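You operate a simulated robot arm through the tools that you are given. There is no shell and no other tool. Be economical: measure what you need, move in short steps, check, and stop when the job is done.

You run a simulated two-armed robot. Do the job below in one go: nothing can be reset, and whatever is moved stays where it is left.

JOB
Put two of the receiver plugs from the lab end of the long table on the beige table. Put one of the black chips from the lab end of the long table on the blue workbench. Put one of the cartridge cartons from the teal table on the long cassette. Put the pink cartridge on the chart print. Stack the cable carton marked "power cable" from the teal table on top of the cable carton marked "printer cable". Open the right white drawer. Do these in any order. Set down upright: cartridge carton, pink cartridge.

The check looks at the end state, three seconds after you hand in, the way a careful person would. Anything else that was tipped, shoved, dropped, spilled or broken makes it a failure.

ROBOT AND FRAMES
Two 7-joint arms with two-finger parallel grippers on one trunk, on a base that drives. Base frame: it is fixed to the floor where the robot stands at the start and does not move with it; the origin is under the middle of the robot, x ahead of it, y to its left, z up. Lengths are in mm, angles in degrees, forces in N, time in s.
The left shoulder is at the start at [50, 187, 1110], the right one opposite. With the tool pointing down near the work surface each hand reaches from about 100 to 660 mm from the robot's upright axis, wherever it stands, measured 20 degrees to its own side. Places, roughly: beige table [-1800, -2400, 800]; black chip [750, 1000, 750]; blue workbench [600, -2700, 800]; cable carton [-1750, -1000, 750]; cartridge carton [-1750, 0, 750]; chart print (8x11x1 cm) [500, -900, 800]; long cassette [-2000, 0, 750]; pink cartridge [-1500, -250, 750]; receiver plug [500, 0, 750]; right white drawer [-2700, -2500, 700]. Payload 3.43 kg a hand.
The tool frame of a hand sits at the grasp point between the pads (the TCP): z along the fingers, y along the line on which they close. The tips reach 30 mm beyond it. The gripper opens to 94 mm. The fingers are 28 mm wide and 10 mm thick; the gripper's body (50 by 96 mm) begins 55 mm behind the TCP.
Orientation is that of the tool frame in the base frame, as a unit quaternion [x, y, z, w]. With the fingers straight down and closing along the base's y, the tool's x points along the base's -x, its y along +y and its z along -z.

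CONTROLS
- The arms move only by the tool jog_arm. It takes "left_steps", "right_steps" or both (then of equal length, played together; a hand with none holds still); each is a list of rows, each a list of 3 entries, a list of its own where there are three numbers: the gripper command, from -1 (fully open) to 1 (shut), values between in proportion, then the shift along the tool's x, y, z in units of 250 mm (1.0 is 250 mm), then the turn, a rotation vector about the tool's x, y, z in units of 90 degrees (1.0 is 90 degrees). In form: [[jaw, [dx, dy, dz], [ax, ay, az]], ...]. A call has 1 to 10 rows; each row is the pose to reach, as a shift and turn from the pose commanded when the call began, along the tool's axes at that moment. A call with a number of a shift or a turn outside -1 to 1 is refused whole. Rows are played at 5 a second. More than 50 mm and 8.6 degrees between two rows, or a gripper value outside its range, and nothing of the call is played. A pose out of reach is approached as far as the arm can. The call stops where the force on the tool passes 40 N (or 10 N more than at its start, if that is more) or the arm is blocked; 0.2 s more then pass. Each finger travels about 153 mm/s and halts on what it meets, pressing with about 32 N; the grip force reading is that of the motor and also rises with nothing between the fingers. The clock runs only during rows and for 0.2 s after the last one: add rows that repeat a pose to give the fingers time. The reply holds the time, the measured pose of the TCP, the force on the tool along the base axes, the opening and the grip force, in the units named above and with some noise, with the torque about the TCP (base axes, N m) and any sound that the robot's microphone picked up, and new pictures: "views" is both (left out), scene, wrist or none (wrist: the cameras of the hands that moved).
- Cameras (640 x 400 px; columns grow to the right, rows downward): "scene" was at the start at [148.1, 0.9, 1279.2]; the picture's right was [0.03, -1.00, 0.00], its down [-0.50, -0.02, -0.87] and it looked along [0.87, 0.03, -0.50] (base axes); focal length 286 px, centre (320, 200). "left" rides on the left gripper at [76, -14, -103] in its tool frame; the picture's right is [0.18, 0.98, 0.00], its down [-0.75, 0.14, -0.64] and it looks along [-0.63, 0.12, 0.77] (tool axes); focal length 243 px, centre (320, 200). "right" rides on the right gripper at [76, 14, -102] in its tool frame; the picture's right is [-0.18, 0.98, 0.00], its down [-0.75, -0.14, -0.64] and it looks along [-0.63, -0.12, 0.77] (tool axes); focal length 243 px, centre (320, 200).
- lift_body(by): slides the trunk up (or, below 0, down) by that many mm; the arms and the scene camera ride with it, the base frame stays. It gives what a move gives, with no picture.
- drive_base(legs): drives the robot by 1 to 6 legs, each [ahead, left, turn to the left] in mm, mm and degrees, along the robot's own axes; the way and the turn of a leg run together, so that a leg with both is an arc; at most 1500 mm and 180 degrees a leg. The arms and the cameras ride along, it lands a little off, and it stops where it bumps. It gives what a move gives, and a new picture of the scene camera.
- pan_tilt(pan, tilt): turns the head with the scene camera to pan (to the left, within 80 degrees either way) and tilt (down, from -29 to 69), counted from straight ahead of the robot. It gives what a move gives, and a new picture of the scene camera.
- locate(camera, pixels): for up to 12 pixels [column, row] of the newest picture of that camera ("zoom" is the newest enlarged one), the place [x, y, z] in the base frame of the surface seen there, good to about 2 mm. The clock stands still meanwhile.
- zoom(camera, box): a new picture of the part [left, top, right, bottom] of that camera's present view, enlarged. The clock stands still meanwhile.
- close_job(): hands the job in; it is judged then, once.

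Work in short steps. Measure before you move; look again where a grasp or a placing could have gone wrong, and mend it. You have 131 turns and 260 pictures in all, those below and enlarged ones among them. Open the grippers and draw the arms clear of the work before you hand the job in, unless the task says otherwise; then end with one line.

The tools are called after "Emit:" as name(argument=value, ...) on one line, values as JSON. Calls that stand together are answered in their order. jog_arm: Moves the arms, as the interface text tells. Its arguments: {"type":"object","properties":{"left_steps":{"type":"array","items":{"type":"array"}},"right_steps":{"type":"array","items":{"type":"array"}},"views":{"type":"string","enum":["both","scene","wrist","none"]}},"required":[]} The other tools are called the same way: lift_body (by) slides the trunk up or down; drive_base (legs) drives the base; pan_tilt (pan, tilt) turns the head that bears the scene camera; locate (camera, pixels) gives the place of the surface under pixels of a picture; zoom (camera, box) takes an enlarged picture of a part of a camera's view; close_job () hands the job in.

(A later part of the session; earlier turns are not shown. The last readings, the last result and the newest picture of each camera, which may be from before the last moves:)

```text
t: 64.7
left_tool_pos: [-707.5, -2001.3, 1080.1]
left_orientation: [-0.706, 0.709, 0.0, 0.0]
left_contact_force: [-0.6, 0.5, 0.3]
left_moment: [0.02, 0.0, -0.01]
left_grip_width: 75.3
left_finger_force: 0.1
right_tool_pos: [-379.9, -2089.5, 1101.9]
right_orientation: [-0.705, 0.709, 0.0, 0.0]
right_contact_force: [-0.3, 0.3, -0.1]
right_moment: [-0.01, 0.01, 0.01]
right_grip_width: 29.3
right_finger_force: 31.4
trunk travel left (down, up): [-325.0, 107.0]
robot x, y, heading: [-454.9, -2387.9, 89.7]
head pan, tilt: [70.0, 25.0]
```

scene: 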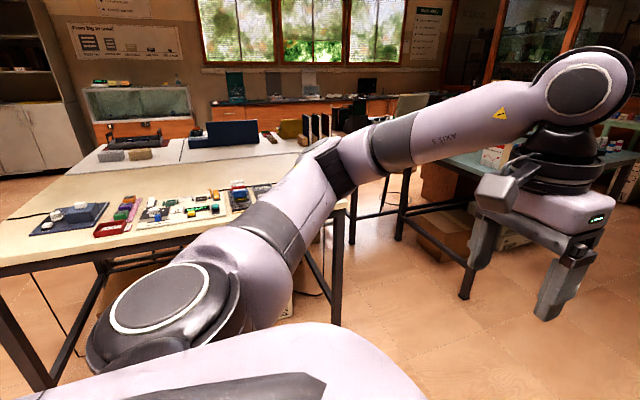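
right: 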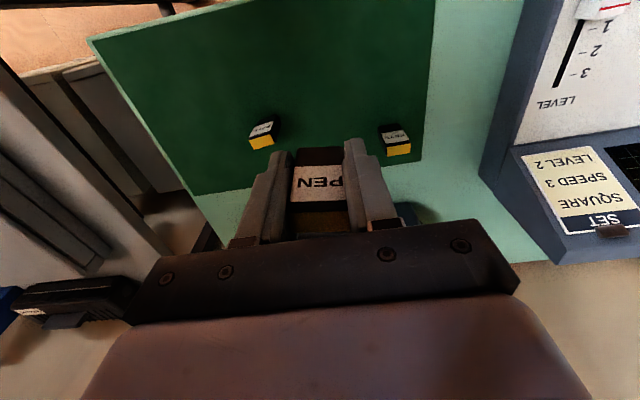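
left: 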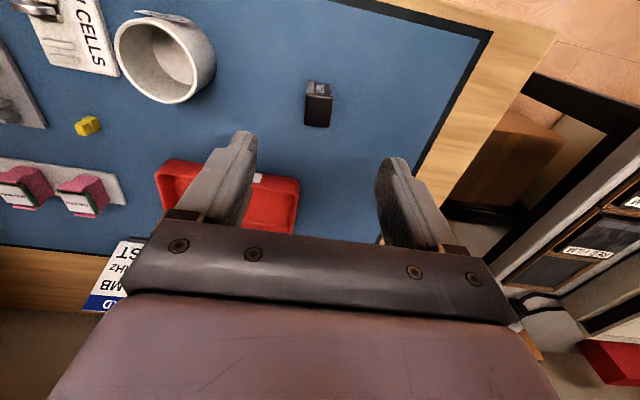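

The beige table is the one with parts at left. I measure its edge before turning.

Emit:
locate(camera="scene", pixels=[[50, 245], [190, 242], [300, 180], [60, 190], [100, 240], [490, 190], [200, 170], [30, 205]])

Emit:
zoom(camera="scene", box=[0, 80, 360, 280])

```text
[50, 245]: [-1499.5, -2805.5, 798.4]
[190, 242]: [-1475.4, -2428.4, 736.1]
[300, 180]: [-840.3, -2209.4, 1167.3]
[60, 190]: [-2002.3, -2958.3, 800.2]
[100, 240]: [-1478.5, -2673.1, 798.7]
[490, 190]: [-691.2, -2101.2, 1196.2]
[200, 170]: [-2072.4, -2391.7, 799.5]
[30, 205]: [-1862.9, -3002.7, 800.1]
```

```text
1.78 times, centred on (180, 180) of scene
```

zoom: 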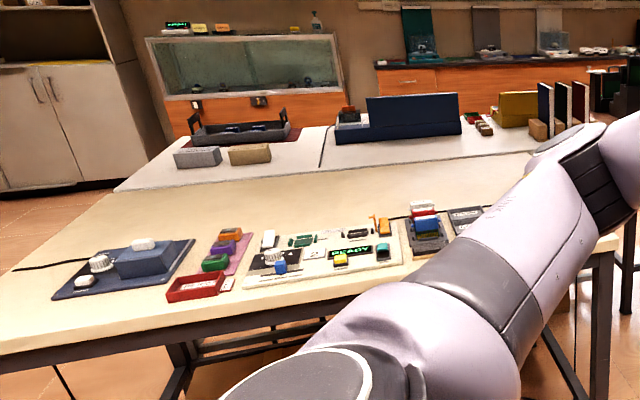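

Table top z=800, front edge x≈-1475. I turn to face it and approach partway.

Emit:
drive_base(legs=[[0, 0, 90], [400, 0, 0]])

Emit:
pan_tilt(pan=0, tilt=30)

```text
t: 71.0
left_tool_pos: [-1237.4, -2636.5, 1079.9]
left_orientation: [1.0, -0.002, 0.0, 0.0]
left_contact_force: [-0.1, 0.7, -0.7]
left_moment: [0.01, -0.03, 0.0]
left_grip_width: 75.2
left_finger_force: 0.1
right_tool_pos: [-1146.6, -2310.6, 1101.1]
right_orientation: [1.0, -0.002, 0.0, 0.001]
right_contact_force: [0.3, 0.1, -0.6]
right_moment: [0.02, -0.02, 0.02]
right_grip_width: 29.1
right_finger_force: 31.9
trunk travel left (down, up): [-325.0, 107.0]
robot x, y, heading: [-852.0, -2382.6, 179.7]
head pan, tilt: [70.0, 25.0]
```

scene: 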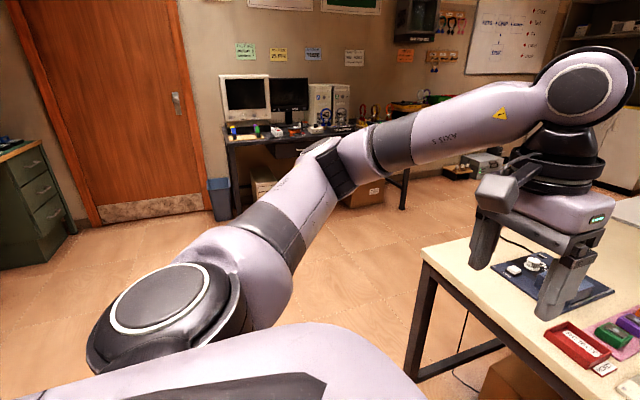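

```text
t: 72.4
left_tool_pos: [-1236.7, -2636.5, 1079.5]
left_orientation: [1.0, -0.003, 0.001, -0.001]
left_contact_force: [0.1, 1.2, -0.3]
left_moment: [-0.03, -0.03, 0.0]
left_grip_width: 75.1
left_finger_force: 0.0
right_tool_pos: [-1146.7, -2311.7, 1099.4]
right_orientation: [1.0, -0.002, 0.001, 0.0]
right_contact_force: [0.2, -0.7, -1.0]
right_moment: [0.0, 0.04, 0.02]
right_grip_width: 28.9
right_finger_force: 32.0
trunk travel left (down, up): [-325.0, 107.0]
robot x, y, heading: [-852.9, -2384.6, 179.8]
head pan, tilt: [0.0, 30.0]
```

scene: 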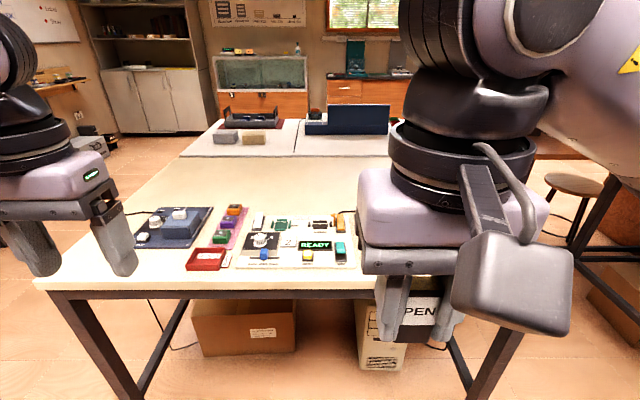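

I drive 330 mm ahead to the edge.

Emit:
drive_base(legs=[[330, 0, 0]])

Emit:
pan_tilt(pan=-15, tilt=45)

```text
t: 74.6
left_tool_pos: [-1568.3, -2635.6, 1079.3]
left_orientation: [1.0, -0.002, -0.001, 0.001]
left_contact_force: [0.6, -0.4, 0.7]
left_moment: [0.03, 0.03, 0.0]
left_grip_width: 75.2
left_finger_force: 0.1
right_tool_pos: [-1478.3, -2308.2, 1100.4]
right_orientation: [1.0, -0.001, 0.001, 0.0]
right_contact_force: [0.3, -0.5, -0.6]
right_moment: [0.03, 0.0, 0.02]
right_grip_width: 29.2
right_finger_force: 31.9
trunk travel left (down, up): [-325.0, 107.0]
robot x, y, heading: [-1182.7, -2382.0, 179.7]
head pan, tilt: [0.0, 30.0]
```

scene: 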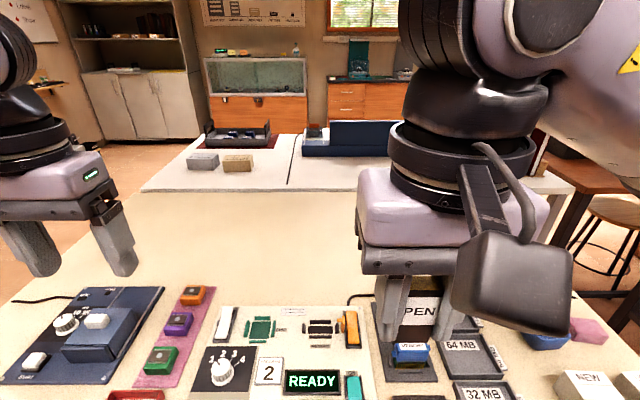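

```text
t: 75.4
left_tool_pos: [-1567.5, -2635.8, 1081.0]
left_orientation: [1.0, -0.001, 0.0, 0.0]
left_contact_force: [0.4, -0.2, -0.2]
left_moment: [0.03, 0.01, -0.04]
left_grip_width: 75.3
left_finger_force: 0.0
right_tool_pos: [-1478.5, -2309.5, 1100.7]
right_orientation: [1.0, -0.002, 0.001, 0.0]
right_contact_force: [0.0, -0.2, -0.2]
right_moment: [0.04, 0.01, 0.01]
right_grip_width: 28.8
right_finger_force: 31.7
trunk travel left (down, up): [-325.0, 107.0]
robot x, y, heading: [-1182.2, -2380.3, 179.6]
head pan, tilt: [-15.0, 45.0]
```

scene: 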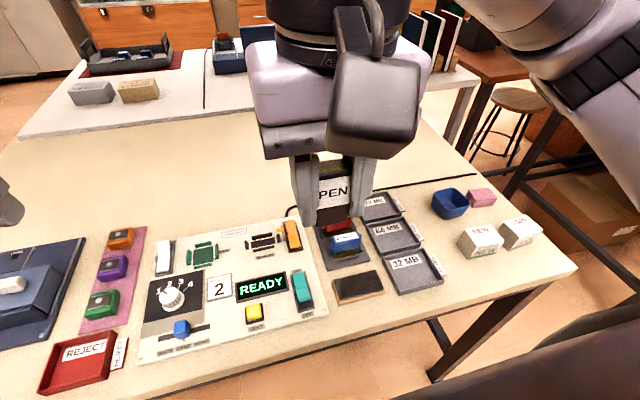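

The bare beige strip beyond the board, near (220,190), looks free. I measure spots there.

Emit:
locate(camera="scene", pixels=[[230, 205], [260, 215], [180, 210], [200, 180], [230, 230], [280, 225], [290, 212], [100, 200]])

```text
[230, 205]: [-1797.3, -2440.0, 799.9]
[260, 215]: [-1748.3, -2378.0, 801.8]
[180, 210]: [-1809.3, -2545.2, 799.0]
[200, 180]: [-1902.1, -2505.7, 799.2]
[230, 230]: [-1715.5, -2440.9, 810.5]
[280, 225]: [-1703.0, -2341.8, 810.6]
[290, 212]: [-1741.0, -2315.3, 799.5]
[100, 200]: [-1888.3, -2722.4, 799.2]
```

I'll set PEN at about (-1785,-2400), past the board edge (x≈-1735). Moving the right hand over there high first.

Emit:
jog_arm(right_steps=[[1, [-0.17, 0.06, 0], [0, 0, 0]], [1, [-0.34, 0.12, 0], [0, 0, 0]], [1, [-0.51, 0.18, 0], [0, 0, 0]], [1, [-0.68, 0.24, 0], [0, 0, 0]], [1, [-0.85, 0.3, 0], [0, 0, 0]], [1, [-1.0, 0.36, 0], [0, 0, 0]], [1, [-1.0, 0.36, 0.18], [0, 0, 0]], [1, [-1.0, 0.36, 0.36], [0, 0, 0]], [1, [-1.0, 0.36, 0.5], [0, 0, 0]]], views="none")

Emit:
jog_arm(right_steps=[[1, [-0.12, 0, 0], [0, 0, 0]], [1, [-0.23, 0, 0], [0, 0, 0]], [1, [-0.23, 0, 0.18], [0, 0, 0]], [1, [-0.23, 0, 0.26], [0, 0, 0]], [1, [-0.23, 0, 0.26], [0, 0, 0]]])

```text
t: 77.4
left_tool_pos: [-1568.3, -2637.0, 1080.2]
left_orientation: [1.0, -0.001, 0.0, 0.0]
left_contact_force: [0.4, -0.8, 0.3]
left_moment: [-0.01, 0.0, -0.02]
left_grip_width: 75.2
left_finger_force: 0.0
right_tool_pos: [-1727.1, -2398.9, 975.4]
right_orientation: [1.0, -0.002, 0.0, 0.0]
right_contact_force: [-0.4, -0.2, 0.1]
right_moment: [0.02, -0.06, -0.01]
right_grip_width: 28.9
right_finger_force: 31.3
right hand out of reach, approached as far as the arm can: row 6
trunk travel left (down, up): [-325.0, 107.0]
robot x, y, heading: [-1183.2, -2387.5, 179.7]
head pan, tilt: [-15.0, 45.0]
```

```text
t: 78.8
left_tool_pos: [-1566.9, -2635.6, 1079.3]
left_orientation: [1.0, -0.002, 0.0, 0.0]
left_contact_force: [0.0, 0.4, -0.2]
left_moment: [0.02, -0.02, 0.0]
left_grip_width: 75.4
left_finger_force: 0.1
right_tool_pos: [-1778.5, -2346.9, 912.5]
right_orientation: [1.0, -0.027, -0.004, 0.003]
right_contact_force: [-0.2, 0.4, -0.4]
right_moment: [0.0, 0.01, 0.01]
right_grip_width: 29.1
right_finger_force: 32.0
right hand out of reach, approached as far as the arm can: row 1, 2, 3, 4, 5
trunk travel left (down, up): [-325.0, 107.0]
robot x, y, heading: [-1186.1, -2381.6, 179.9]
head pan, tilt: [-15.0, 45.0]
stopped in row 5 (right hand): the arm was blocked; the commanded pose is now the measured one
```

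scene: 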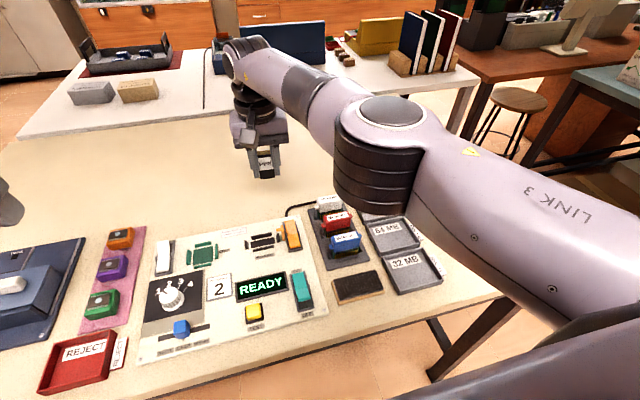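
right: 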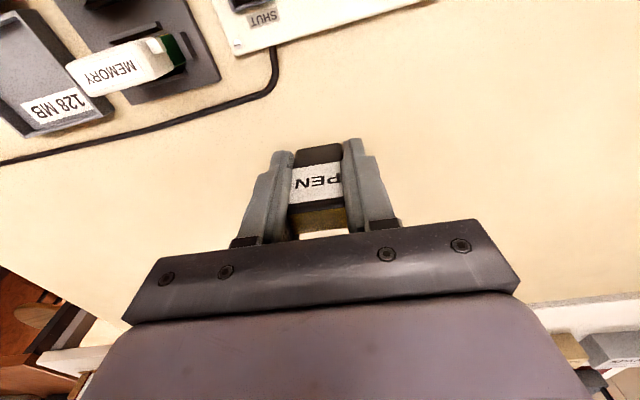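

Hand is at (-1778,-2347,912). I check the cable's place and the table under the plug before lowering.

Emit:
locate(camera="right", pixels=[[276, 75], [250, 97], [180, 122], [330, 120], [245, 55], [320, 152]])

```text
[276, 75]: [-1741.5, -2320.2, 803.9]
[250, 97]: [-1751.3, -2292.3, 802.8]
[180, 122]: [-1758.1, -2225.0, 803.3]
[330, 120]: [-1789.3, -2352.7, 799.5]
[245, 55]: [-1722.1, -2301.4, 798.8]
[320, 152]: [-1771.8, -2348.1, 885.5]
```

Cable (x≈-1751) clears the fingers if I open only partly. I lower to z≈839, release and rise.

Emit:
jog_arm(right_steps=[[1, [0, 0, 0.15], [0, 0, 0]], [1, [0, 0, 0.26], [0, 0, 0]], [1, [0, 0, 0.292], [0, 0, 0]], [1, [0, 0, 0.292], [0, 0, 0]], [0.2, [0, 0, 0.292], [0, 0, 0]], [-0.3, [0, 0, 0.292], [0, 0, 0]], [-0.3, [0, 0, 0.292], [0, 0, 0]], [-0.3, [0, 0, 0.15], [0, 0, 0]], [-0.3, [0, 0, -0.03], [0, 0, 0]], [-0.3, [0, 0, -0.2], [0, 0, 0]]])

```text
t: 81.0
left_tool_pos: [-1566.8, -2636.6, 1079.7]
left_orientation: [1.0, -0.001, 0.0, -0.001]
left_contact_force: [0.1, 0.0, 0.8]
left_moment: [0.01, -0.01, -0.02]
left_grip_width: 75.1
left_finger_force: 0.0
right_tool_pos: [-1777.3, -2349.0, 961.7]
right_orientation: [1.0, -0.024, -0.004, 0.003]
right_contact_force: [-0.7, -0.8, 0.7]
right_moment: [0.01, 0.03, 0.02]
right_grip_width: 61.4
right_finger_force: 0.0
right hand out of reach, approached as far as the arm can: row 2, 3, 4, 5, 6, 7
trunk travel left (down, up): [-325.0, 107.0]
robot x, y, heading: [-1182.8, -2383.4, 180.0]
head pan, tilt: [-15.0, 45.0]
```

scene: 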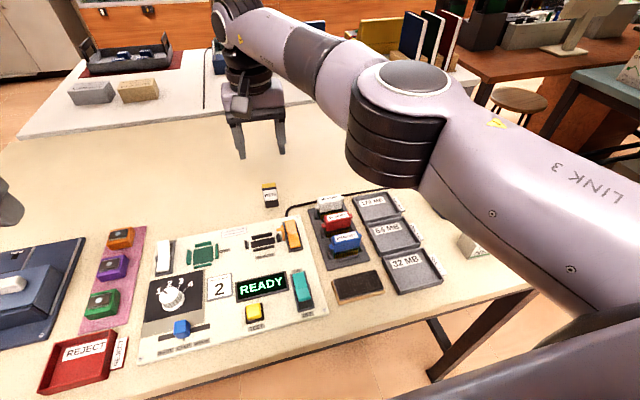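
right: 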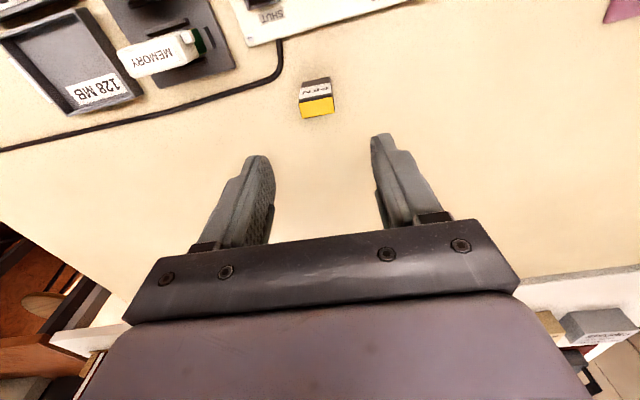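

PEN stands on the beige table. I retract the right hand, then back off and look toward the right side for a way round to the white drawers.

Emit:
jog_arm(right_steps=[[-0.3, [0, 0, -0.19], [0, 0, 0]], [-0.3, [0.1, 0, -0.35], [0, 0, 0]], [-0.3, [0.28, -0.05, -0.45], [0, 0, 0]], [-0.3, [0.46, -0.1, -0.5], [0, 0, 0]], [-0.3, [0.64, -0.15, -0.5], [0, 0, 0]], [-0.3, [0.82, -0.2, -0.5], [0, 0, 0]], [-0.3, [1.0, -0.25, -0.5], [0, 0, 0]]], views="none")

Emit:
drive_base(legs=[[-300, 0, 0]])

Emit:
pan_tilt(pan=-55, tilt=20)

Emit:
pan_tilt(pan=40, tilt=20)

```text
refused: row 3 steps farther than a row can; nothing moved
```

```text
t: 83.0
left_tool_pos: [-1270.9, -2638.2, 1080.5]
left_orientation: [1.0, -0.002, 0.0, 0.0]
left_contact_force: [0.2, -0.3, 0.3]
left_moment: [0.03, 0.0, 0.01]
left_grip_width: 75.2
left_finger_force: 0.2
right_tool_pos: [-1481.0, -2350.1, 962.5]
right_orientation: [1.0, -0.025, -0.004, 0.003]
right_contact_force: [0.8, 0.1, -0.2]
right_moment: [0.0, 0.0, 0.0]
right_grip_width: 61.2
right_finger_force: 0.1
trunk travel left (down, up): [-325.0, 107.0]
robot x, y, heading: [-887.2, -2382.1, 179.8]
head pan, tilt: [-15.0, 45.0]
```

scene: 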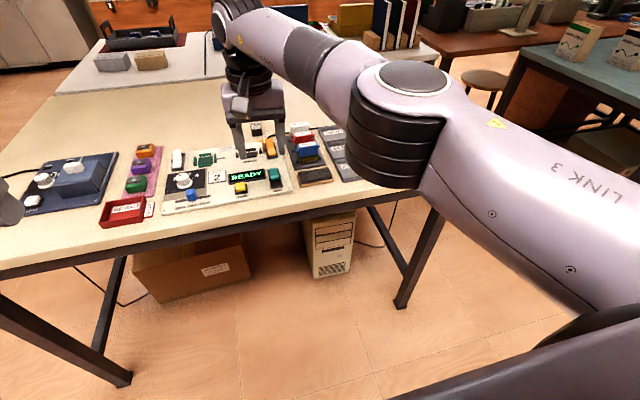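

```text
t: 84.1
left_tool_pos: [-1272.5, -2635.4, 1080.2]
left_orientation: [1.0, -0.001, 0.0, 0.0]
left_contact_force: [0.4, -0.2, 0.7]
left_moment: [0.0, 0.06, -0.02]
left_grip_width: 75.2
left_finger_force: 0.1
right_tool_pos: [-1481.8, -2349.8, 961.2]
right_orientation: [1.0, -0.025, -0.004, 0.002]
right_contact_force: [0.4, -1.1, -0.3]
right_moment: [-0.03, -0.02, 0.01]
right_grip_width: 61.1
right_finger_force: 0.0
trunk travel left (down, up): [-325.0, 107.0]
robot x, y, heading: [-884.2, -2380.6, 179.7]
head pan, tilt: [-55.0, 20.0]
```

scene: 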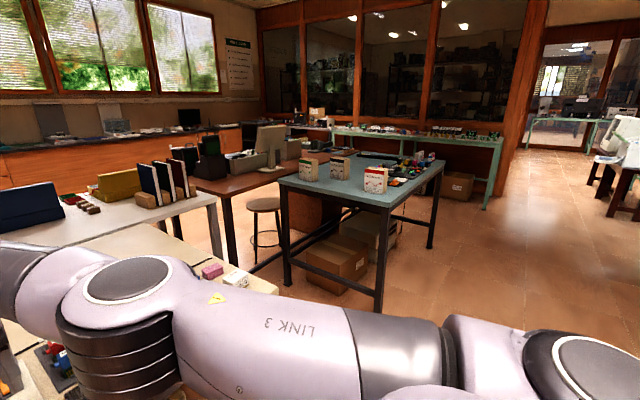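

```text
t: 85.8
left_tool_pos: [-1270.9, -2637.1, 1080.0]
left_orientation: [1.0, -0.002, 0.0, 0.0]
left_contact_force: [0.3, 0.3, 0.5]
left_moment: [0.0, -0.01, -0.03]
left_grip_width: 75.3
left_finger_force: 0.1
right_tool_pos: [-1480.6, -2349.4, 962.4]
right_orientation: [1.0, -0.025, -0.004, 0.003]
right_contact_force: [-0.2, -0.4, 0.1]
right_moment: [0.01, 0.0, 0.03]
right_grip_width: 61.0
right_finger_force: 0.0
trunk travel left (down, up): [-325.0, 107.0]
robot x, y, heading: [-882.9, -2382.3, 179.8]
head pan, tilt: [40.0, 20.0]
```

scene: 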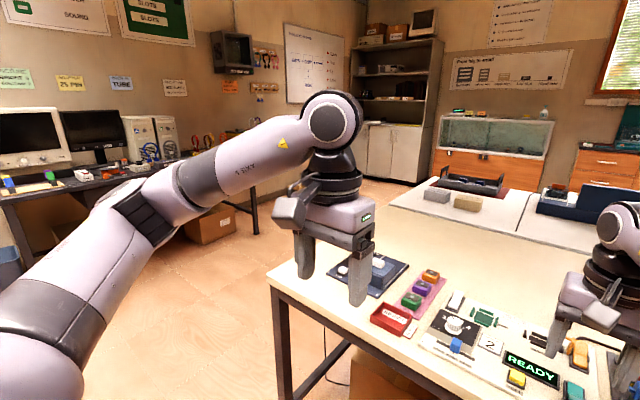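

The robot backed off with the board items undisturbed. A way round on the left (door side) looks open; I measure floor, white tables and cabinet.

Emit:
locate(camera="scene", pixels=[[240, 190], [205, 225], [290, 275], [395, 200], [440, 180], [410, 183], [375, 160], [470, 163], [590, 180], [530, 200]])

Emit:
jog_arm(right_steps=[[-0.3, [0, 0, -0.19], [0, 0, 0]], [-0.3, [0.1, 0, -0.35], [0, 0, 0]], [-0.3, [0.26, -0.05, -0.42], [0, 0, 0]], [-0.3, [0.44, -0.1, -0.46], [0, 0, 0]], [-0.3, [0.5, -0.12, -0.5], [0, 0, 0]]], views="none")

```text
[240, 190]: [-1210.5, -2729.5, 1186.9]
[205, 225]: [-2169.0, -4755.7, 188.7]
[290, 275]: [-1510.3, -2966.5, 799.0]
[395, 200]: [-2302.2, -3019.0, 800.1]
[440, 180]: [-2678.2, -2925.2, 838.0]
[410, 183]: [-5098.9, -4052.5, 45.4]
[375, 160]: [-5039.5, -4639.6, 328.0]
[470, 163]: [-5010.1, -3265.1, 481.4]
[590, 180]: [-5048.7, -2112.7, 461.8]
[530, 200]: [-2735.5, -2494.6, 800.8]
```

```text
t: 87.0
left_tool_pos: [-1273.0, -2637.3, 1080.2]
left_orientation: [1.0, -0.002, 0.001, -0.001]
left_contact_force: [-0.6, -0.5, 0.4]
left_moment: [0.0, -0.01, -0.02]
left_grip_width: 75.1
left_finger_force: 0.1
right_tool_pos: [-1449.1, -2337.3, 1111.7]
right_orientation: [0.999, -0.042, 0.005, 0.003]
right_contact_force: [0.2, 0.1, 0.7]
right_moment: [0.0, 0.0, 0.0]
right_grip_width: 61.1
right_finger_force: 0.0
right hand out of reach, approached as far as the arm can: row 1, 2, 3, 4, 5
trunk travel left (down, up): [-325.0, 107.0]
robot x, y, heading: [-889.3, -2385.5, 179.4]
head pan, tilt: [40.0, 20.0]
```

The white tables span about x -2200…-3000, cabinets are far away at -5000, so I pull the right hand in and drive round the left (door) side.

Emit:
jog_arm(right_steps=[[-0.3, [0.18, 0, 0], [0, 0, 0]], [-0.3, [0.36, 0, 0], [0, 0, 0]], [-0.3, [0.54, 0, 0], [0, 0, 0]], [-0.3, [0.72, 0, 0], [0, 0, 0]]], views="none")

Emit:
drive_base(legs=[[0, 1180, 0], [1400, 0, 0], [1400, 0, 0], [0, 0, -90]])

```text
t: 88.0
left_tool_pos: [-1271.1, -2637.9, 1080.6]
left_orientation: [1.0, -0.001, -0.001, -0.001]
left_contact_force: [-0.1, 0.6, 1.0]
left_moment: [0.0, 0.0, 0.02]
left_grip_width: 75.1
left_finger_force: 0.1
right_tool_pos: [-1435.1, -2346.6, 1150.1]
right_orientation: [0.999, -0.047, -0.003, 0.014]
right_contact_force: [0.5, 0.4, -0.4]
right_moment: [0.01, -0.01, 0.05]
right_grip_width: 61.1
right_finger_force: 0.1
right hand out of reach, approached as far as the arm can: row 1, 2, 3, 4
trunk travel left (down, up): [-325.0, 107.0]
robot x, y, heading: [-884.5, -2383.1, 180.1]
head pan, tilt: [40.0, 20.0]
```

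```text
t: 115.7
left_tool_pos: [-3948.0, -3111.5, 1080.7]
left_orientation: [-0.691, 0.722, 0.0, 0.0]
left_contact_force: [-0.5, -0.4, -0.5]
left_moment: [-0.01, 0.0, 0.0]
left_grip_width: 75.4
left_finger_force: 0.0
right_tool_pos: [-3649.3, -2960.5, 1147.5]
right_orientation: [-0.657, 0.754, 0.011, -0.007]
right_contact_force: [0.3, 0.4, 0.3]
right_moment: [0.01, 0.01, 0.01]
right_grip_width: 61.6
right_finger_force: 0.0
trunk travel left (down, up): [-325.0, 107.0]
robot x, y, heading: [-3709.6, -3504.8, 87.8]
head pan, tilt: [40.0, 20.0]
```

scene: 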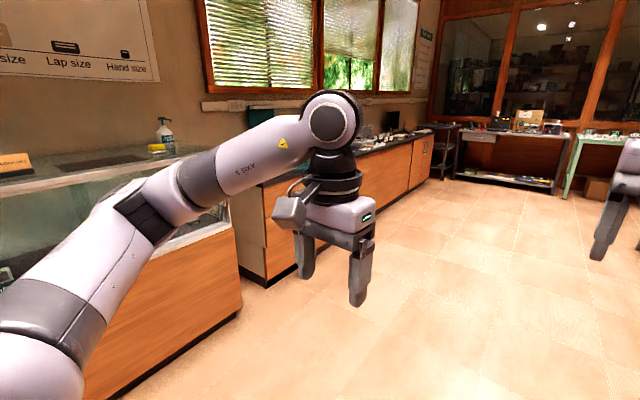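

Now I turn to face the back side of the white tables.

Emit:
drive_base(legs=[[0, 0, -88]])

Emit:
pan_tilt(pan=25, tilt=25)

```text
t: 119.9
left_tool_pos: [-3324.6, -3252.6, 1079.2]
left_orientation: [0.001, 1.0, 0.0, 0.0]
left_contact_force: [-0.5, -0.5, -0.3]
left_moment: [0.02, -0.01, 0.0]
left_grip_width: 75.2
left_finger_force: 0.1
right_tool_pos: [-3159.4, -3546.6, 1148.2]
right_orientation: [0.049, 0.999, 0.013, 0.004]
right_contact_force: [0.2, 0.9, 0.0]
right_moment: [0.01, 0.02, -0.02]
right_grip_width: 61.1
right_finger_force: 0.1
trunk travel left (down, up): [-325.0, 107.0]
robot x, y, heading: [-3712.9, -3507.1, -0.2]
head pan, tilt: [40.0, 20.0]
```

scene: 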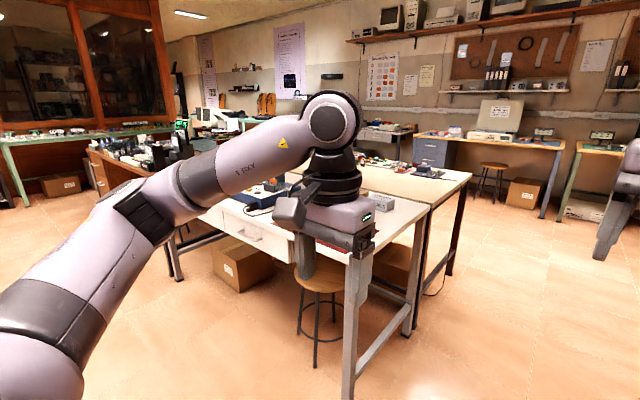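

```text
t: 120.6
left_tool_pos: [-3324.4, -3252.6, 1080.2]
left_orientation: [-0.001, 1.0, 0.0, 0.0]
left_contact_force: [0.6, -1.0, -0.5]
left_moment: [-0.03, 0.0, 0.0]
left_grip_width: 75.3
left_finger_force: 0.1
right_tool_pos: [-3159.7, -3547.2, 1149.1]
right_orientation: [0.049, 0.999, 0.013, 0.003]
right_contact_force: [-0.6, -0.5, 0.1]
right_moment: [0.0, -0.03, 0.01]
right_grip_width: 61.0
right_finger_force: 0.1
trunk travel left (down, up): [-325.0, 107.0]
robot x, y, heading: [-3705.9, -3508.9, -0.2]
head pan, tilt: [25.0, 25.0]
```

scene: 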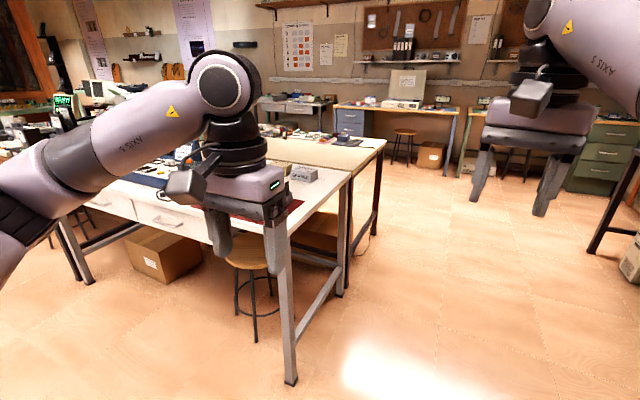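

I see a drawer with handle at about (168,217) in the white table, another to its left, and a stool at (255,265). I measure them.

Emit:
zoom(camera="scene", box=[60, 150, 300, 300])

Emit:
locate(camera="scene", pixels=[[160, 222], [175, 225], [142, 205], [200, 230], [245, 252], [100, 202], [288, 270], [65, 245], [270, 330]])

```text
2.67 times, centred on (180, 225) of scene
```

zoom: 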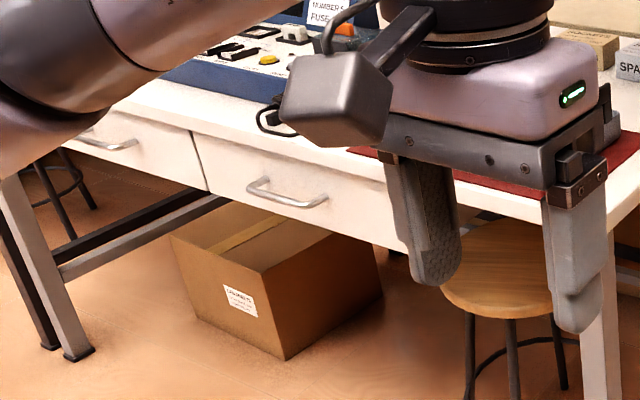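

```text
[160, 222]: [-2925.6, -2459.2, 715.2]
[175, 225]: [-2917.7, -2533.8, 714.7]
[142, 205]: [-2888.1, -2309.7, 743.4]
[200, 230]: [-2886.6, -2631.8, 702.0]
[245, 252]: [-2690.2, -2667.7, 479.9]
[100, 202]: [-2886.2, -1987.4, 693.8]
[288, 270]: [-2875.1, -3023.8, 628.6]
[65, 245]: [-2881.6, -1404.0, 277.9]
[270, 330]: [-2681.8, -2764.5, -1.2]
```

Right drawer: face x≈-2888, bar handle x≈-2922, y≈-2460…-2550, z≈715. First I free the right arm, which hung up at a joint limit, moving it out to its side and lower, then back.

Emit:
jog_arm(right_steps=[[-0.3, [0.0, -0.18, 0.05], [0, 0, 0]], [-0.3, [0.0, -0.36, 0.1], [0, 0, 0]], [-0.3, [0, -0.54, 0.2], [0, 0, 0]], [-0.3, [0.0, -0.7, 0.3], [0, 0, 0]], [-0.3, [0.16, -0.7, 0.4], [0, 0, 0]], [-0.3, [0.34, -0.7, 0.4], [0, 0, 0]], [-0.3, [0.52, -0.7, 0.4], [0, 0, 0]], [-0.3, [0.7, -0.7, 0.4], [0, 0, 0]]], views="scene")

```text
refused: row 3 steps farther than a row can; nothing moved
```

Row steps were slightly too long; I shorten them.

Emit:
jog_arm(right_steps=[[-0.3, [0.0, -0.18, 0.05], [0, 0, 0]], [-0.3, [0.0, -0.36, 0.1], [0, 0, 0]], [-0.3, [0, -0.52, 0.18], [0, 0, 0]], [-0.3, [0.0, -0.68, 0.26], [0, 0, 0]], [-0.3, [0.16, -0.68, 0.34], [0, 0, 0]], [-0.3, [0.34, -0.68, 0.36], [0, 0, 0]], [-0.3, [0.52, -0.68, 0.36], [0, 0, 0]], [-0.3, [0.7, -0.68, 0.36], [0, 0, 0]]], views="none")

```text
t: 122.4
left_tool_pos: [-3325.1, -3250.8, 1079.6]
left_orientation: [-0.001, 1.0, -0.001, 0.001]
left_contact_force: [0.1, 0.4, -0.2]
left_moment: [-0.03, 0.0, 0.03]
left_grip_width: 75.1
left_finger_force: 0.0
right_tool_pos: [-3117.6, -3666.1, 1130.4]
right_orientation: [0.048, 0.999, 0.011, 0.004]
right_contact_force: [-1.0, 0.4, 0.6]
right_moment: [0.0, -0.01, -0.02]
right_grip_width: 61.1
right_finger_force: 0.1
right hand out of reach, approached as far as the arm can: row 1, 2, 3, 4, 5, 6, 7, 8
trunk travel left (down, up): [-325.0, 107.0]
robot x, y, heading: [-3710.7, -3505.0, 0.1]
head pan, tilt: [25.0, 25.0]
```

I keep pulling it straight back to see whether it follows.

Emit:
jog_arm(right_steps=[[-0.3, [0.18, 0, 0], [0, 0, 0]], [-0.3, [0.36, 0, 0], [0, 0, 0]], [-0.3, [0.54, 0, 0], [0, 0, 0]], [-0.3, [0.72, 0, 0], [0, 0, 0]], [-0.3, [0.9, 0, 0], [0, 0, 0]], [-0.3, [1.0, 0, 0], [0, 0, 0]]], views="scene")

```text
t: 123.8
left_tool_pos: [-3325.6, -3251.5, 1080.7]
left_orientation: [0.0, 1.0, -0.001, 0.0]
left_contact_force: [0.1, -0.1, 0.0]
left_moment: [0.01, 0.01, -0.03]
left_grip_width: 74.9
left_finger_force: 0.0
right_tool_pos: [-3147.2, -3610.2, 1172.4]
right_orientation: [0.045, 0.999, 0.012, 0.003]
right_contact_force: [-0.6, 1.1, -0.4]
right_moment: [-0.04, 0.02, 0.0]
right_grip_width: 61.1
right_finger_force: 0.1
right hand out of reach, approached as far as the arm can: row 1, 2, 3, 4, 5, 6
trunk travel left (down, up): [-325.0, 107.0]
robot x, y, heading: [-3711.3, -3511.3, -0.1]
head pan, tilt: [25.0, 25.0]
```

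scene: 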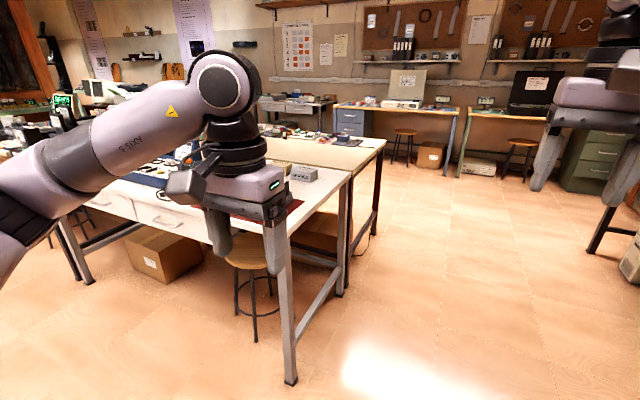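

Still hung up; I try lowering it 250 mm first, which was a posture it came through fine.

Emit:
jog_arm(right_steps=[[-0.3, [0, 0, 0.18], [0, 0, 0]], [-0.3, [0, 0, 0.36], [0, 0, 0]], [-0.3, [0, 0, 0.54], [0, 0, 0]], [-0.3, [0, 0, 0.72], [0, 0, 0]], [-0.3, [0, 0, 0.9], [0, 0, 0]], [-0.3, [0, 0, 1.0], [0, 0, 0]], [-0.3, [0.18, 0, 1.0], [0, 0, 0]], [-0.3, [0.36, 0, 1.0], [0, 0, 0]], [-0.3, [0.54, 0, 1.0], [0, 0, 0]], [-0.3, [0.7, 0, 1.0], [0, 0, 0]]], views="scene")

```text
t: 126.0
left_tool_pos: [-3324.6, -3252.6, 1080.9]
left_orientation: [0.0, 1.0, 0.0, 0.0]
left_contact_force: [0.5, 0.2, -0.7]
left_moment: [-0.01, -0.01, -0.03]
left_grip_width: 75.2
left_finger_force: 0.1
right_tool_pos: [-3320.2, -3588.7, 918.6]
right_orientation: [0.05, 0.999, 0.013, 0.003]
right_contact_force: [-0.5, -0.1, 0.2]
right_moment: [0.04, 0.0, 0.02]
right_grip_width: 60.9
right_finger_force: 0.1
right hand out of reach, approached as far as the arm can: row 1, 2, 3, 4
trunk travel left (down, up): [-325.0, 107.0]
robot x, y, heading: [-3706.3, -3505.4, -0.0]
head pan, tilt: [25.0, 25.0]
```

scene: 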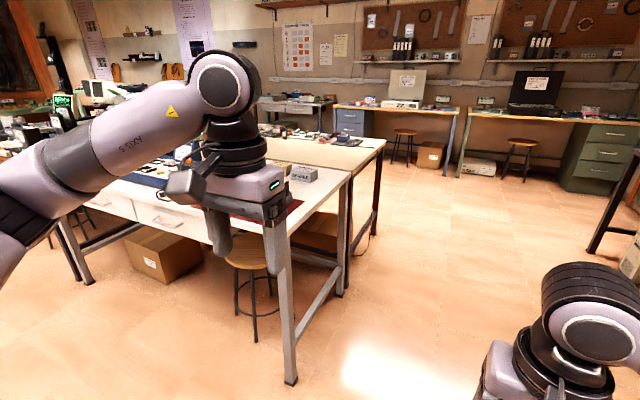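

It followed. I restore its orientation (≈5.7° yaw) and raise it back toward its starting pose.

Emit:
jog_arm(right_steps=[[-0.3, [0, -0.05, -0.1], [0.017, 0.004, -0.064]], [-0.3, [0, -0.1, -0.28], [0.017, 0.004, -0.064]], [-0.3, [0, -0.2, -0.42], [0.017, 0.004, -0.064]], [-0.3, [0, -0.2, -0.6], [0.017, 0.004, -0.064]], [-0.3, [0, -0.2, -0.65], [0.017, 0.004, -0.064]]], views="none")

Emit:
jog_arm(left_steps=[[-1, [0, 0, 0], [-0.055, -0.055, 0.055]], [-1, [0, 0, 0], [-0.11, -0.11, 0.11]], [-1, [0, 0, 0], [-0.165, -0.165, 0.165]], [-1, [0, 0, 0], [-0.22, -0.22, 0.22]], [-1, [0, 0, 0], [-0.275, -0.275, 0.275]], [-1, [0, 0, 0], [-0.33, -0.33, 0.33]], [-1, [0, 0, 0], [-0.385, -0.385, 0.385]]], views="none")

```text
t: 127.2
left_tool_pos: [-3325.4, -3252.7, 1080.8]
left_orientation: [0.0, 1.0, 0.0, 0.0]
left_contact_force: [0.3, 0.5, 0.8]
left_moment: [0.0, 0.01, -0.01]
left_grip_width: 75.3
left_finger_force: 0.0
right_tool_pos: [-3324.6, -3641.8, 1082.5]
right_orientation: [-0.002, 1.0, 0.0, 0.0]
right_contact_force: [0.3, 0.0, -0.8]
right_moment: [0.01, 0.01, 0.02]
right_grip_width: 61.0
right_finger_force: 0.1
trunk travel left (down, up): [-325.0, 107.0]
robot x, y, heading: [-3706.1, -3504.9, 0.3]
head pan, tilt: [25.0, 25.0]
```

```text
t: 128.8
left_tool_pos: [-3324.8, -3253.0, 1079.9]
left_orientation: [0.289, 0.866, 0.288, 0.289]
left_contact_force: [1.0, -0.2, 0.2]
left_moment: [-0.03, -0.04, 0.0]
left_grip_width: 94.2
left_finger_force: 0.0
right_tool_pos: [-3324.3, -3642.8, 1082.3]
right_orientation: [-0.002, 1.0, -0.001, 0.0]
right_contact_force: [0.1, 0.0, 0.4]
right_moment: [0.01, -0.04, -0.03]
right_grip_width: 61.1
right_finger_force: 0.0
trunk travel left (down, up): [-325.0, 107.0]
robot x, y, heading: [-3706.1, -3504.9, -0.3]
head pan, tilt: [25.0, 25.0]
```

Both arms follow well. I finish the turn so the left fingers point ahead with jaws closing vertically, then drive left to the drawer.

Emit:
jog_arm(left_steps=[[-1, [0, 0, 0], [-0.055, -0.055, 0.055]], [-1, [0, 0, 0], [-0.11, -0.11, 0.11]], [-1, [0, 0, 0], [-0.165, -0.165, 0.165]], [-1, [0, 0, 0], [-0.22, -0.22, 0.22]], [-1, [0, 0, 0], [-0.275, -0.275, 0.275]], [-1, [0, 0, 0], [-0.33, -0.33, 0.33]], [-1, [0, 0, 0], [-0.385, -0.385, 0.385]]], views="none")

Emit:
drive_base(legs=[[0, 770, 0]])

Emit:
pan_tilt(pan=15, tilt=35)

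```text
t: 130.4
left_tool_pos: [-3260.7, -3322.8, 1112.6]
left_orientation: [0.5, 0.505, 0.501, 0.495]
left_contact_force: [0.0, -0.4, 0.1]
left_moment: [-0.02, 0.01, 0.04]
left_grip_width: 94.2
left_finger_force: 0.0
left hand out of reach, approached as far as the arm can: row 1, 2, 3, 4, 5, 6, 7
right_tool_pos: [-3326.1, -3643.5, 1081.8]
right_orientation: [-0.002, 1.0, -0.001, 0.0]
right_contact_force: [-0.2, -0.6, -0.6]
right_moment: [0.04, -0.02, 0.0]
right_grip_width: 61.3
right_finger_force: 0.0
trunk travel left (down, up): [-325.0, 107.0]
robot x, y, heading: [-3711.8, -3506.7, 0.0]
head pan, tilt: [25.0, 25.0]
```

```text
t: 137.6
left_tool_pos: [-3258.2, -2549.7, 1113.2]
left_orientation: [0.5, 0.505, 0.5, 0.495]
left_contact_force: [0.3, -0.8, -0.1]
left_moment: [-0.01, 0.01, 0.03]
left_grip_width: 94.0
left_finger_force: 0.1
right_tool_pos: [-3323.6, -2869.6, 1081.6]
right_orientation: [0.0, 1.0, -0.001, 0.0]
right_contact_force: [0.2, 0.0, 0.6]
right_moment: [-0.02, 0.03, 0.0]
right_grip_width: 61.1
right_finger_force: 0.0
trunk travel left (down, up): [-325.0, 107.0]
robot x, y, heading: [-3707.1, -2735.6, -0.3]
head pan, tilt: [25.0, 25.0]
```

scene: 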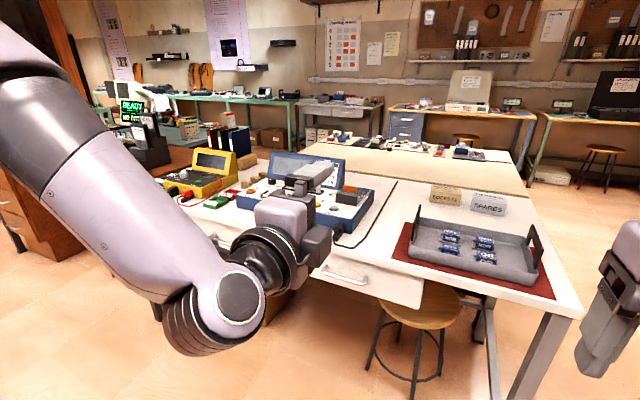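

```text
t: 138.3
left_tool_pos: [-3259.4, -2550.4, 1114.3]
left_orientation: [0.5, 0.506, 0.5, 0.494]
left_contact_force: [-0.6, -0.3, 0.6]
left_moment: [-0.04, 0.0, -0.02]
left_grip_width: 93.8
left_finger_force: 0.0
right_tool_pos: [-3322.9, -2870.0, 1081.5]
right_orientation: [0.0, 1.0, 0.0, 0.0]
right_contact_force: [0.4, -1.0, 0.4]
right_moment: [0.03, 0.01, -0.05]
right_grip_width: 61.0
right_finger_force: 0.1
trunk travel left (down, up): [-325.0, 107.0]
robot x, y, heading: [-3708.6, -2734.7, -0.0]
head pan, tilt: [15.0, 35.0]
```

scene: 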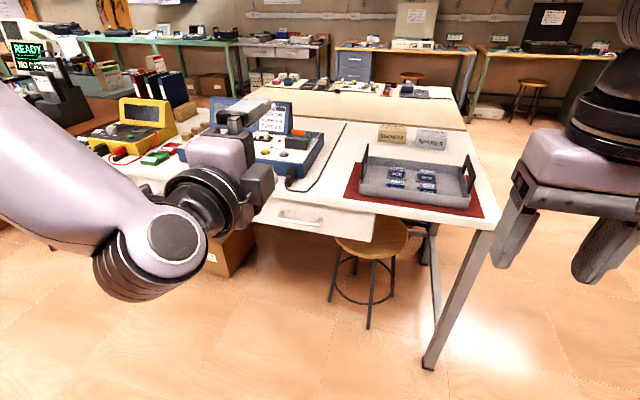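

The left hand points ahead with jaws vertical. The drawer handle shows at (297,217); I measure it and lower the trunk.

Emit:
zoom(camera="scene", box=[240, 190, 400, 290])

Emit:
locate(camera="zoom", pixels=[[160, 108], [200, 120], [240, 128], [290, 135], [305, 130], [180, 130], [400, 150], [530, 160], [150, 60], [320, 110]])

Emit:
lift_body(by=-325)

```text
4.00 times, centred on (320, 240) of scene
```

zoom: 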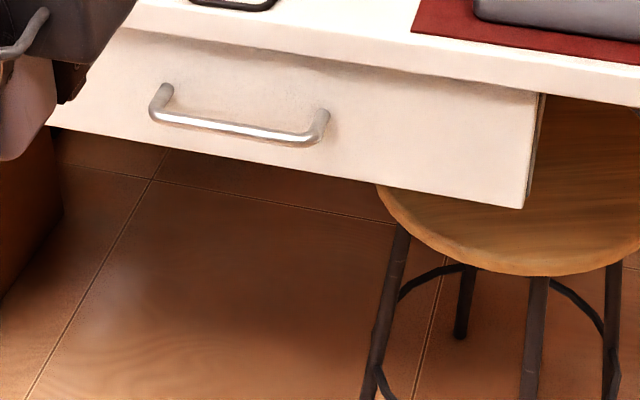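

```text
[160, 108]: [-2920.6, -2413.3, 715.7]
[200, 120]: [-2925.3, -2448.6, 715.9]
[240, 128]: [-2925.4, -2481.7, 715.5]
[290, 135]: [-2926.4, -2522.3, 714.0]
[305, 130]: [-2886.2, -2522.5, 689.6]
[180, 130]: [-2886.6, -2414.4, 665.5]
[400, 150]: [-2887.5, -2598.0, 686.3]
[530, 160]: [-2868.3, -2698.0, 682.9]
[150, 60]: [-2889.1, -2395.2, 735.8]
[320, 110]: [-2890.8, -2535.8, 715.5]
```

```text
t: 141.6
left_tool_pos: [-3257.9, -2550.2, 789.7]
left_orientation: [0.5, 0.505, 0.499, 0.495]
left_contact_force: [-0.3, -0.1, 0.9]
left_moment: [-0.01, 0.03, -0.01]
left_grip_width: 93.8
left_finger_force: 0.0
right_tool_pos: [-3322.7, -2869.7, 756.1]
right_orientation: [0.0, 1.0, -0.001, 0.0]
right_contact_force: [-0.5, 0.4, -0.5]
right_moment: [0.01, 0.03, 0.0]
right_grip_width: 60.7
right_finger_force: 0.0
trunk travel left (down, up): [0.0, 432.0]
robot x, y, heading: [-3709.7, -2731.4, 0.1]
head pan, tilt: [15.0, 35.0]
```

The bar centre is about (-2921,-2468,711). I shift the left hand 82 mm left and 79 mm down first.

Emit:
jog_arm(left_steps=[[-0.3, [0.11, -0.11, 0], [0, 0, 0]], [-0.3, [0.22, -0.22, 0], [0, 0, 0]], [-0.3, [0.33, -0.32, 0], [0, 0, 0]], [-0.3, [0.33, -0.32, 0], [0, 0, 0]]], views="none")

Emit:
drive_base(legs=[[230, 0, 0]])

```text
t: 142.6
left_tool_pos: [-3260.7, -2557.4, 774.1]
left_orientation: [0.499, 0.506, 0.5, 0.494]
left_contact_force: [0.2, -0.8, -0.2]
left_moment: [0.02, -0.02, 0.01]
left_grip_width: 61.3
left_finger_force: 0.1
left hand out of reach, approached as far as the arm can: row 1, 2, 3, 4
right_tool_pos: [-3323.0, -2869.5, 756.7]
right_orientation: [0.0, 1.0, -0.001, 0.0]
right_contact_force: [-0.7, 0.5, -0.2]
right_moment: [0.01, 0.01, -0.01]
right_grip_width: 61.2
right_finger_force: 0.1
trunk travel left (down, up): [0.0, 432.0]
robot x, y, heading: [-3710.7, -2734.5, -0.0]
head pan, tilt: [15.0, 35.0]
```

```text
t: 144.3
left_tool_pos: [-3034.6, -2555.4, 774.5]
left_orientation: [0.499, 0.507, 0.501, 0.493]
left_contact_force: [0.4, -0.3, -0.1]
left_moment: [0.01, -0.01, -0.01]
left_grip_width: 61.1
left_finger_force: 0.0
right_tool_pos: [-3096.1, -2868.9, 757.1]
right_orientation: [-0.001, 1.0, 0.0, 0.001]
right_contact_force: [0.3, -0.4, -0.1]
right_moment: [-0.01, 0.01, 0.01]
right_grip_width: 61.1
right_finger_force: 0.0
trunk travel left (down, up): [0.0, 432.0]
robot x, y, heading: [-3481.7, -2736.4, 0.0]
head pan, tilt: [15.0, 35.0]
```

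scene: 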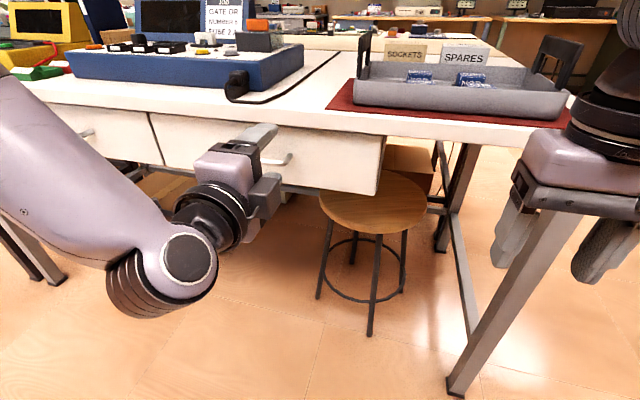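

The forward-pointing hand needs to be farther from the body, so I back the base 120 mm and then extend the hand, watching where it goes.

Emit:
drive_base(legs=[[-150, 60, 0]])

Emit:
jog_arm(left_steps=[[-0.3, [0, 0, 0.18], [0, 0, 0]], [-0.3, [0, 0, 0.36], [0, 0, 0]], [-0.3, [0, 0, 0.5], [0, 0, 0]], [-0.3, [0, 0, 0.5], [0, 0, 0]]], views="none")

```text
t: 145.7
left_tool_pos: [-3181.0, -2495.8, 774.3]
left_orientation: [0.498, 0.508, 0.502, 0.492]
left_contact_force: [0.3, -0.2, 0.5]
left_moment: [-0.02, -0.01, 0.01]
left_grip_width: 61.2
left_finger_force: 0.0
right_tool_pos: [-3244.2, -2810.8, 755.9]
right_orientation: [-0.001, 1.0, -0.002, 0.001]
right_contact_force: [0.5, -0.5, 0.7]
right_moment: [0.01, 0.0, 0.01]
right_grip_width: 61.0
right_finger_force: 0.0
trunk travel left (down, up): [0.0, 432.0]
robot x, y, heading: [-3627.3, -2675.5, -0.2]
head pan, tilt: [15.0, 35.0]
```

scene: 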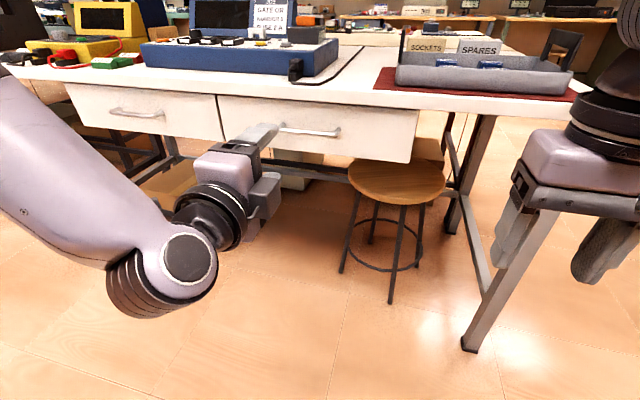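

```text
t: 146.7
left_tool_pos: [-3060.0, -2510.7, 785.1]
left_orientation: [0.499, 0.511, 0.501, 0.489]
left_contact_force: [0.2, -0.5, 0.6]
left_moment: [-0.03, 0.01, 0.0]
left_grip_width: 61.2
left_finger_force: 0.0
left hand out of reach, approached as far as the arm can: row 1, 2, 3, 4
right_tool_pos: [-3244.3, -2808.4, 757.3]
right_orientation: [-0.002, 1.0, -0.001, -0.001]
right_contact_force: [0.0, 0.7, 0.6]
right_moment: [-0.01, 0.0, 0.03]
right_grip_width: 61.4
right_finger_force: 0.0
trunk travel left (down, up): [0.0, 432.0]
robot x, y, heading: [-3629.9, -2675.3, 0.1]
head pan, tilt: [15.0, 35.0]
```

It extended but the wrist is near a limit. Tilting the fingers about 30° downward should ease it and still grip the bar; I tilt and lower together.

Emit:
jog_arm(left_steps=[[-0.3, [0, -0.06, 0], [0.09, 0, 0]], [-0.3, [0, -0.12, 0], [0.18, 0, 0]], [-0.3, [0, -0.18, 0], [0.27, 0, 0]], [-0.3, [0, -0.24, 0], [0.36, 0, 0]], [-0.3, [0, -0.3, 0], [0.4, 0, 0]], [-0.3, [0, -0.3, 0], [0.4, 0, 0]]])

```text
t: 148.1
left_tool_pos: [-3059.1, -2511.7, 709.8]
left_orientation: [0.627, 0.637, 0.319, 0.314]
left_contact_force: [0.5, 0.3, -0.1]
left_moment: [-0.03, -0.01, 0.01]
left_grip_width: 61.4
left_finger_force: 0.0
right_tool_pos: [-3244.9, -2810.7, 755.9]
right_orientation: [-0.002, 1.0, -0.001, -0.001]
right_contact_force: [-0.1, -0.3, 0.0]
right_moment: [0.04, 0.02, 0.0]
right_grip_width: 61.1
right_finger_force: 0.0
trunk travel left (down, up): [0.0, 432.0]
robot x, y, heading: [-3626.0, -2671.4, 0.1]
head pan, tilt: [15.0, 35.0]
```

scene: 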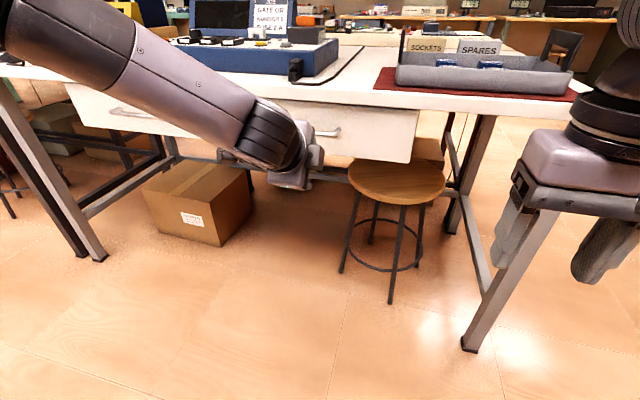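
left: 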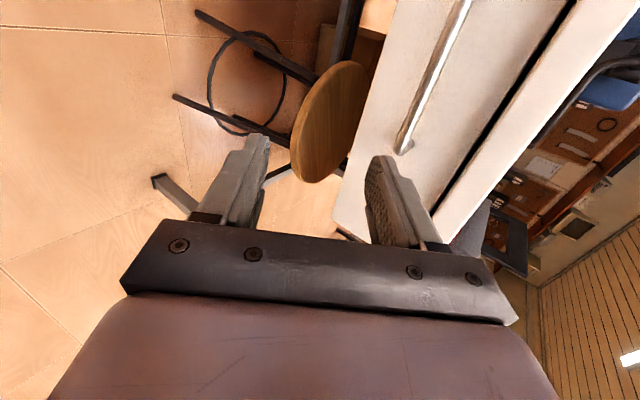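

In reach now, hand at (-3059,-2512,710), tilted 36° down. I drive 60 ahead and 40 left, then align.

Emit:
drive_base(legs=[[55, 40, 0]])

```text
t: 149.1
left_tool_pos: [-3004.8, -2471.2, 710.6]
left_orientation: [0.626, 0.638, 0.32, 0.314]
left_contact_force: [0.6, -0.9, 0.0]
left_moment: [0.01, -0.03, 0.0]
left_grip_width: 61.2
left_finger_force: 0.2
right_tool_pos: [-3188.6, -2769.5, 756.7]
right_orientation: [-0.003, 1.0, 0.0, 0.0]
right_contact_force: [0.0, -0.5, 0.7]
right_moment: [-0.02, -0.02, 0.02]
right_grip_width: 61.3
right_finger_force: 0.1
trunk travel left (down, up): [0.0, 432.0]
robot x, y, heading: [-3574.8, -2635.3, 0.0]
head pan, tilt: [15.0, 35.0]
```

scene: 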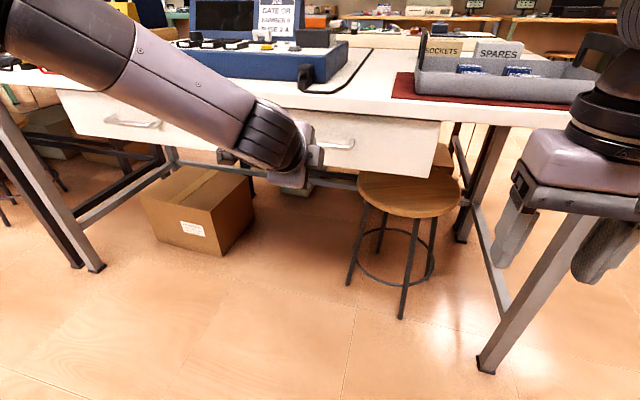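

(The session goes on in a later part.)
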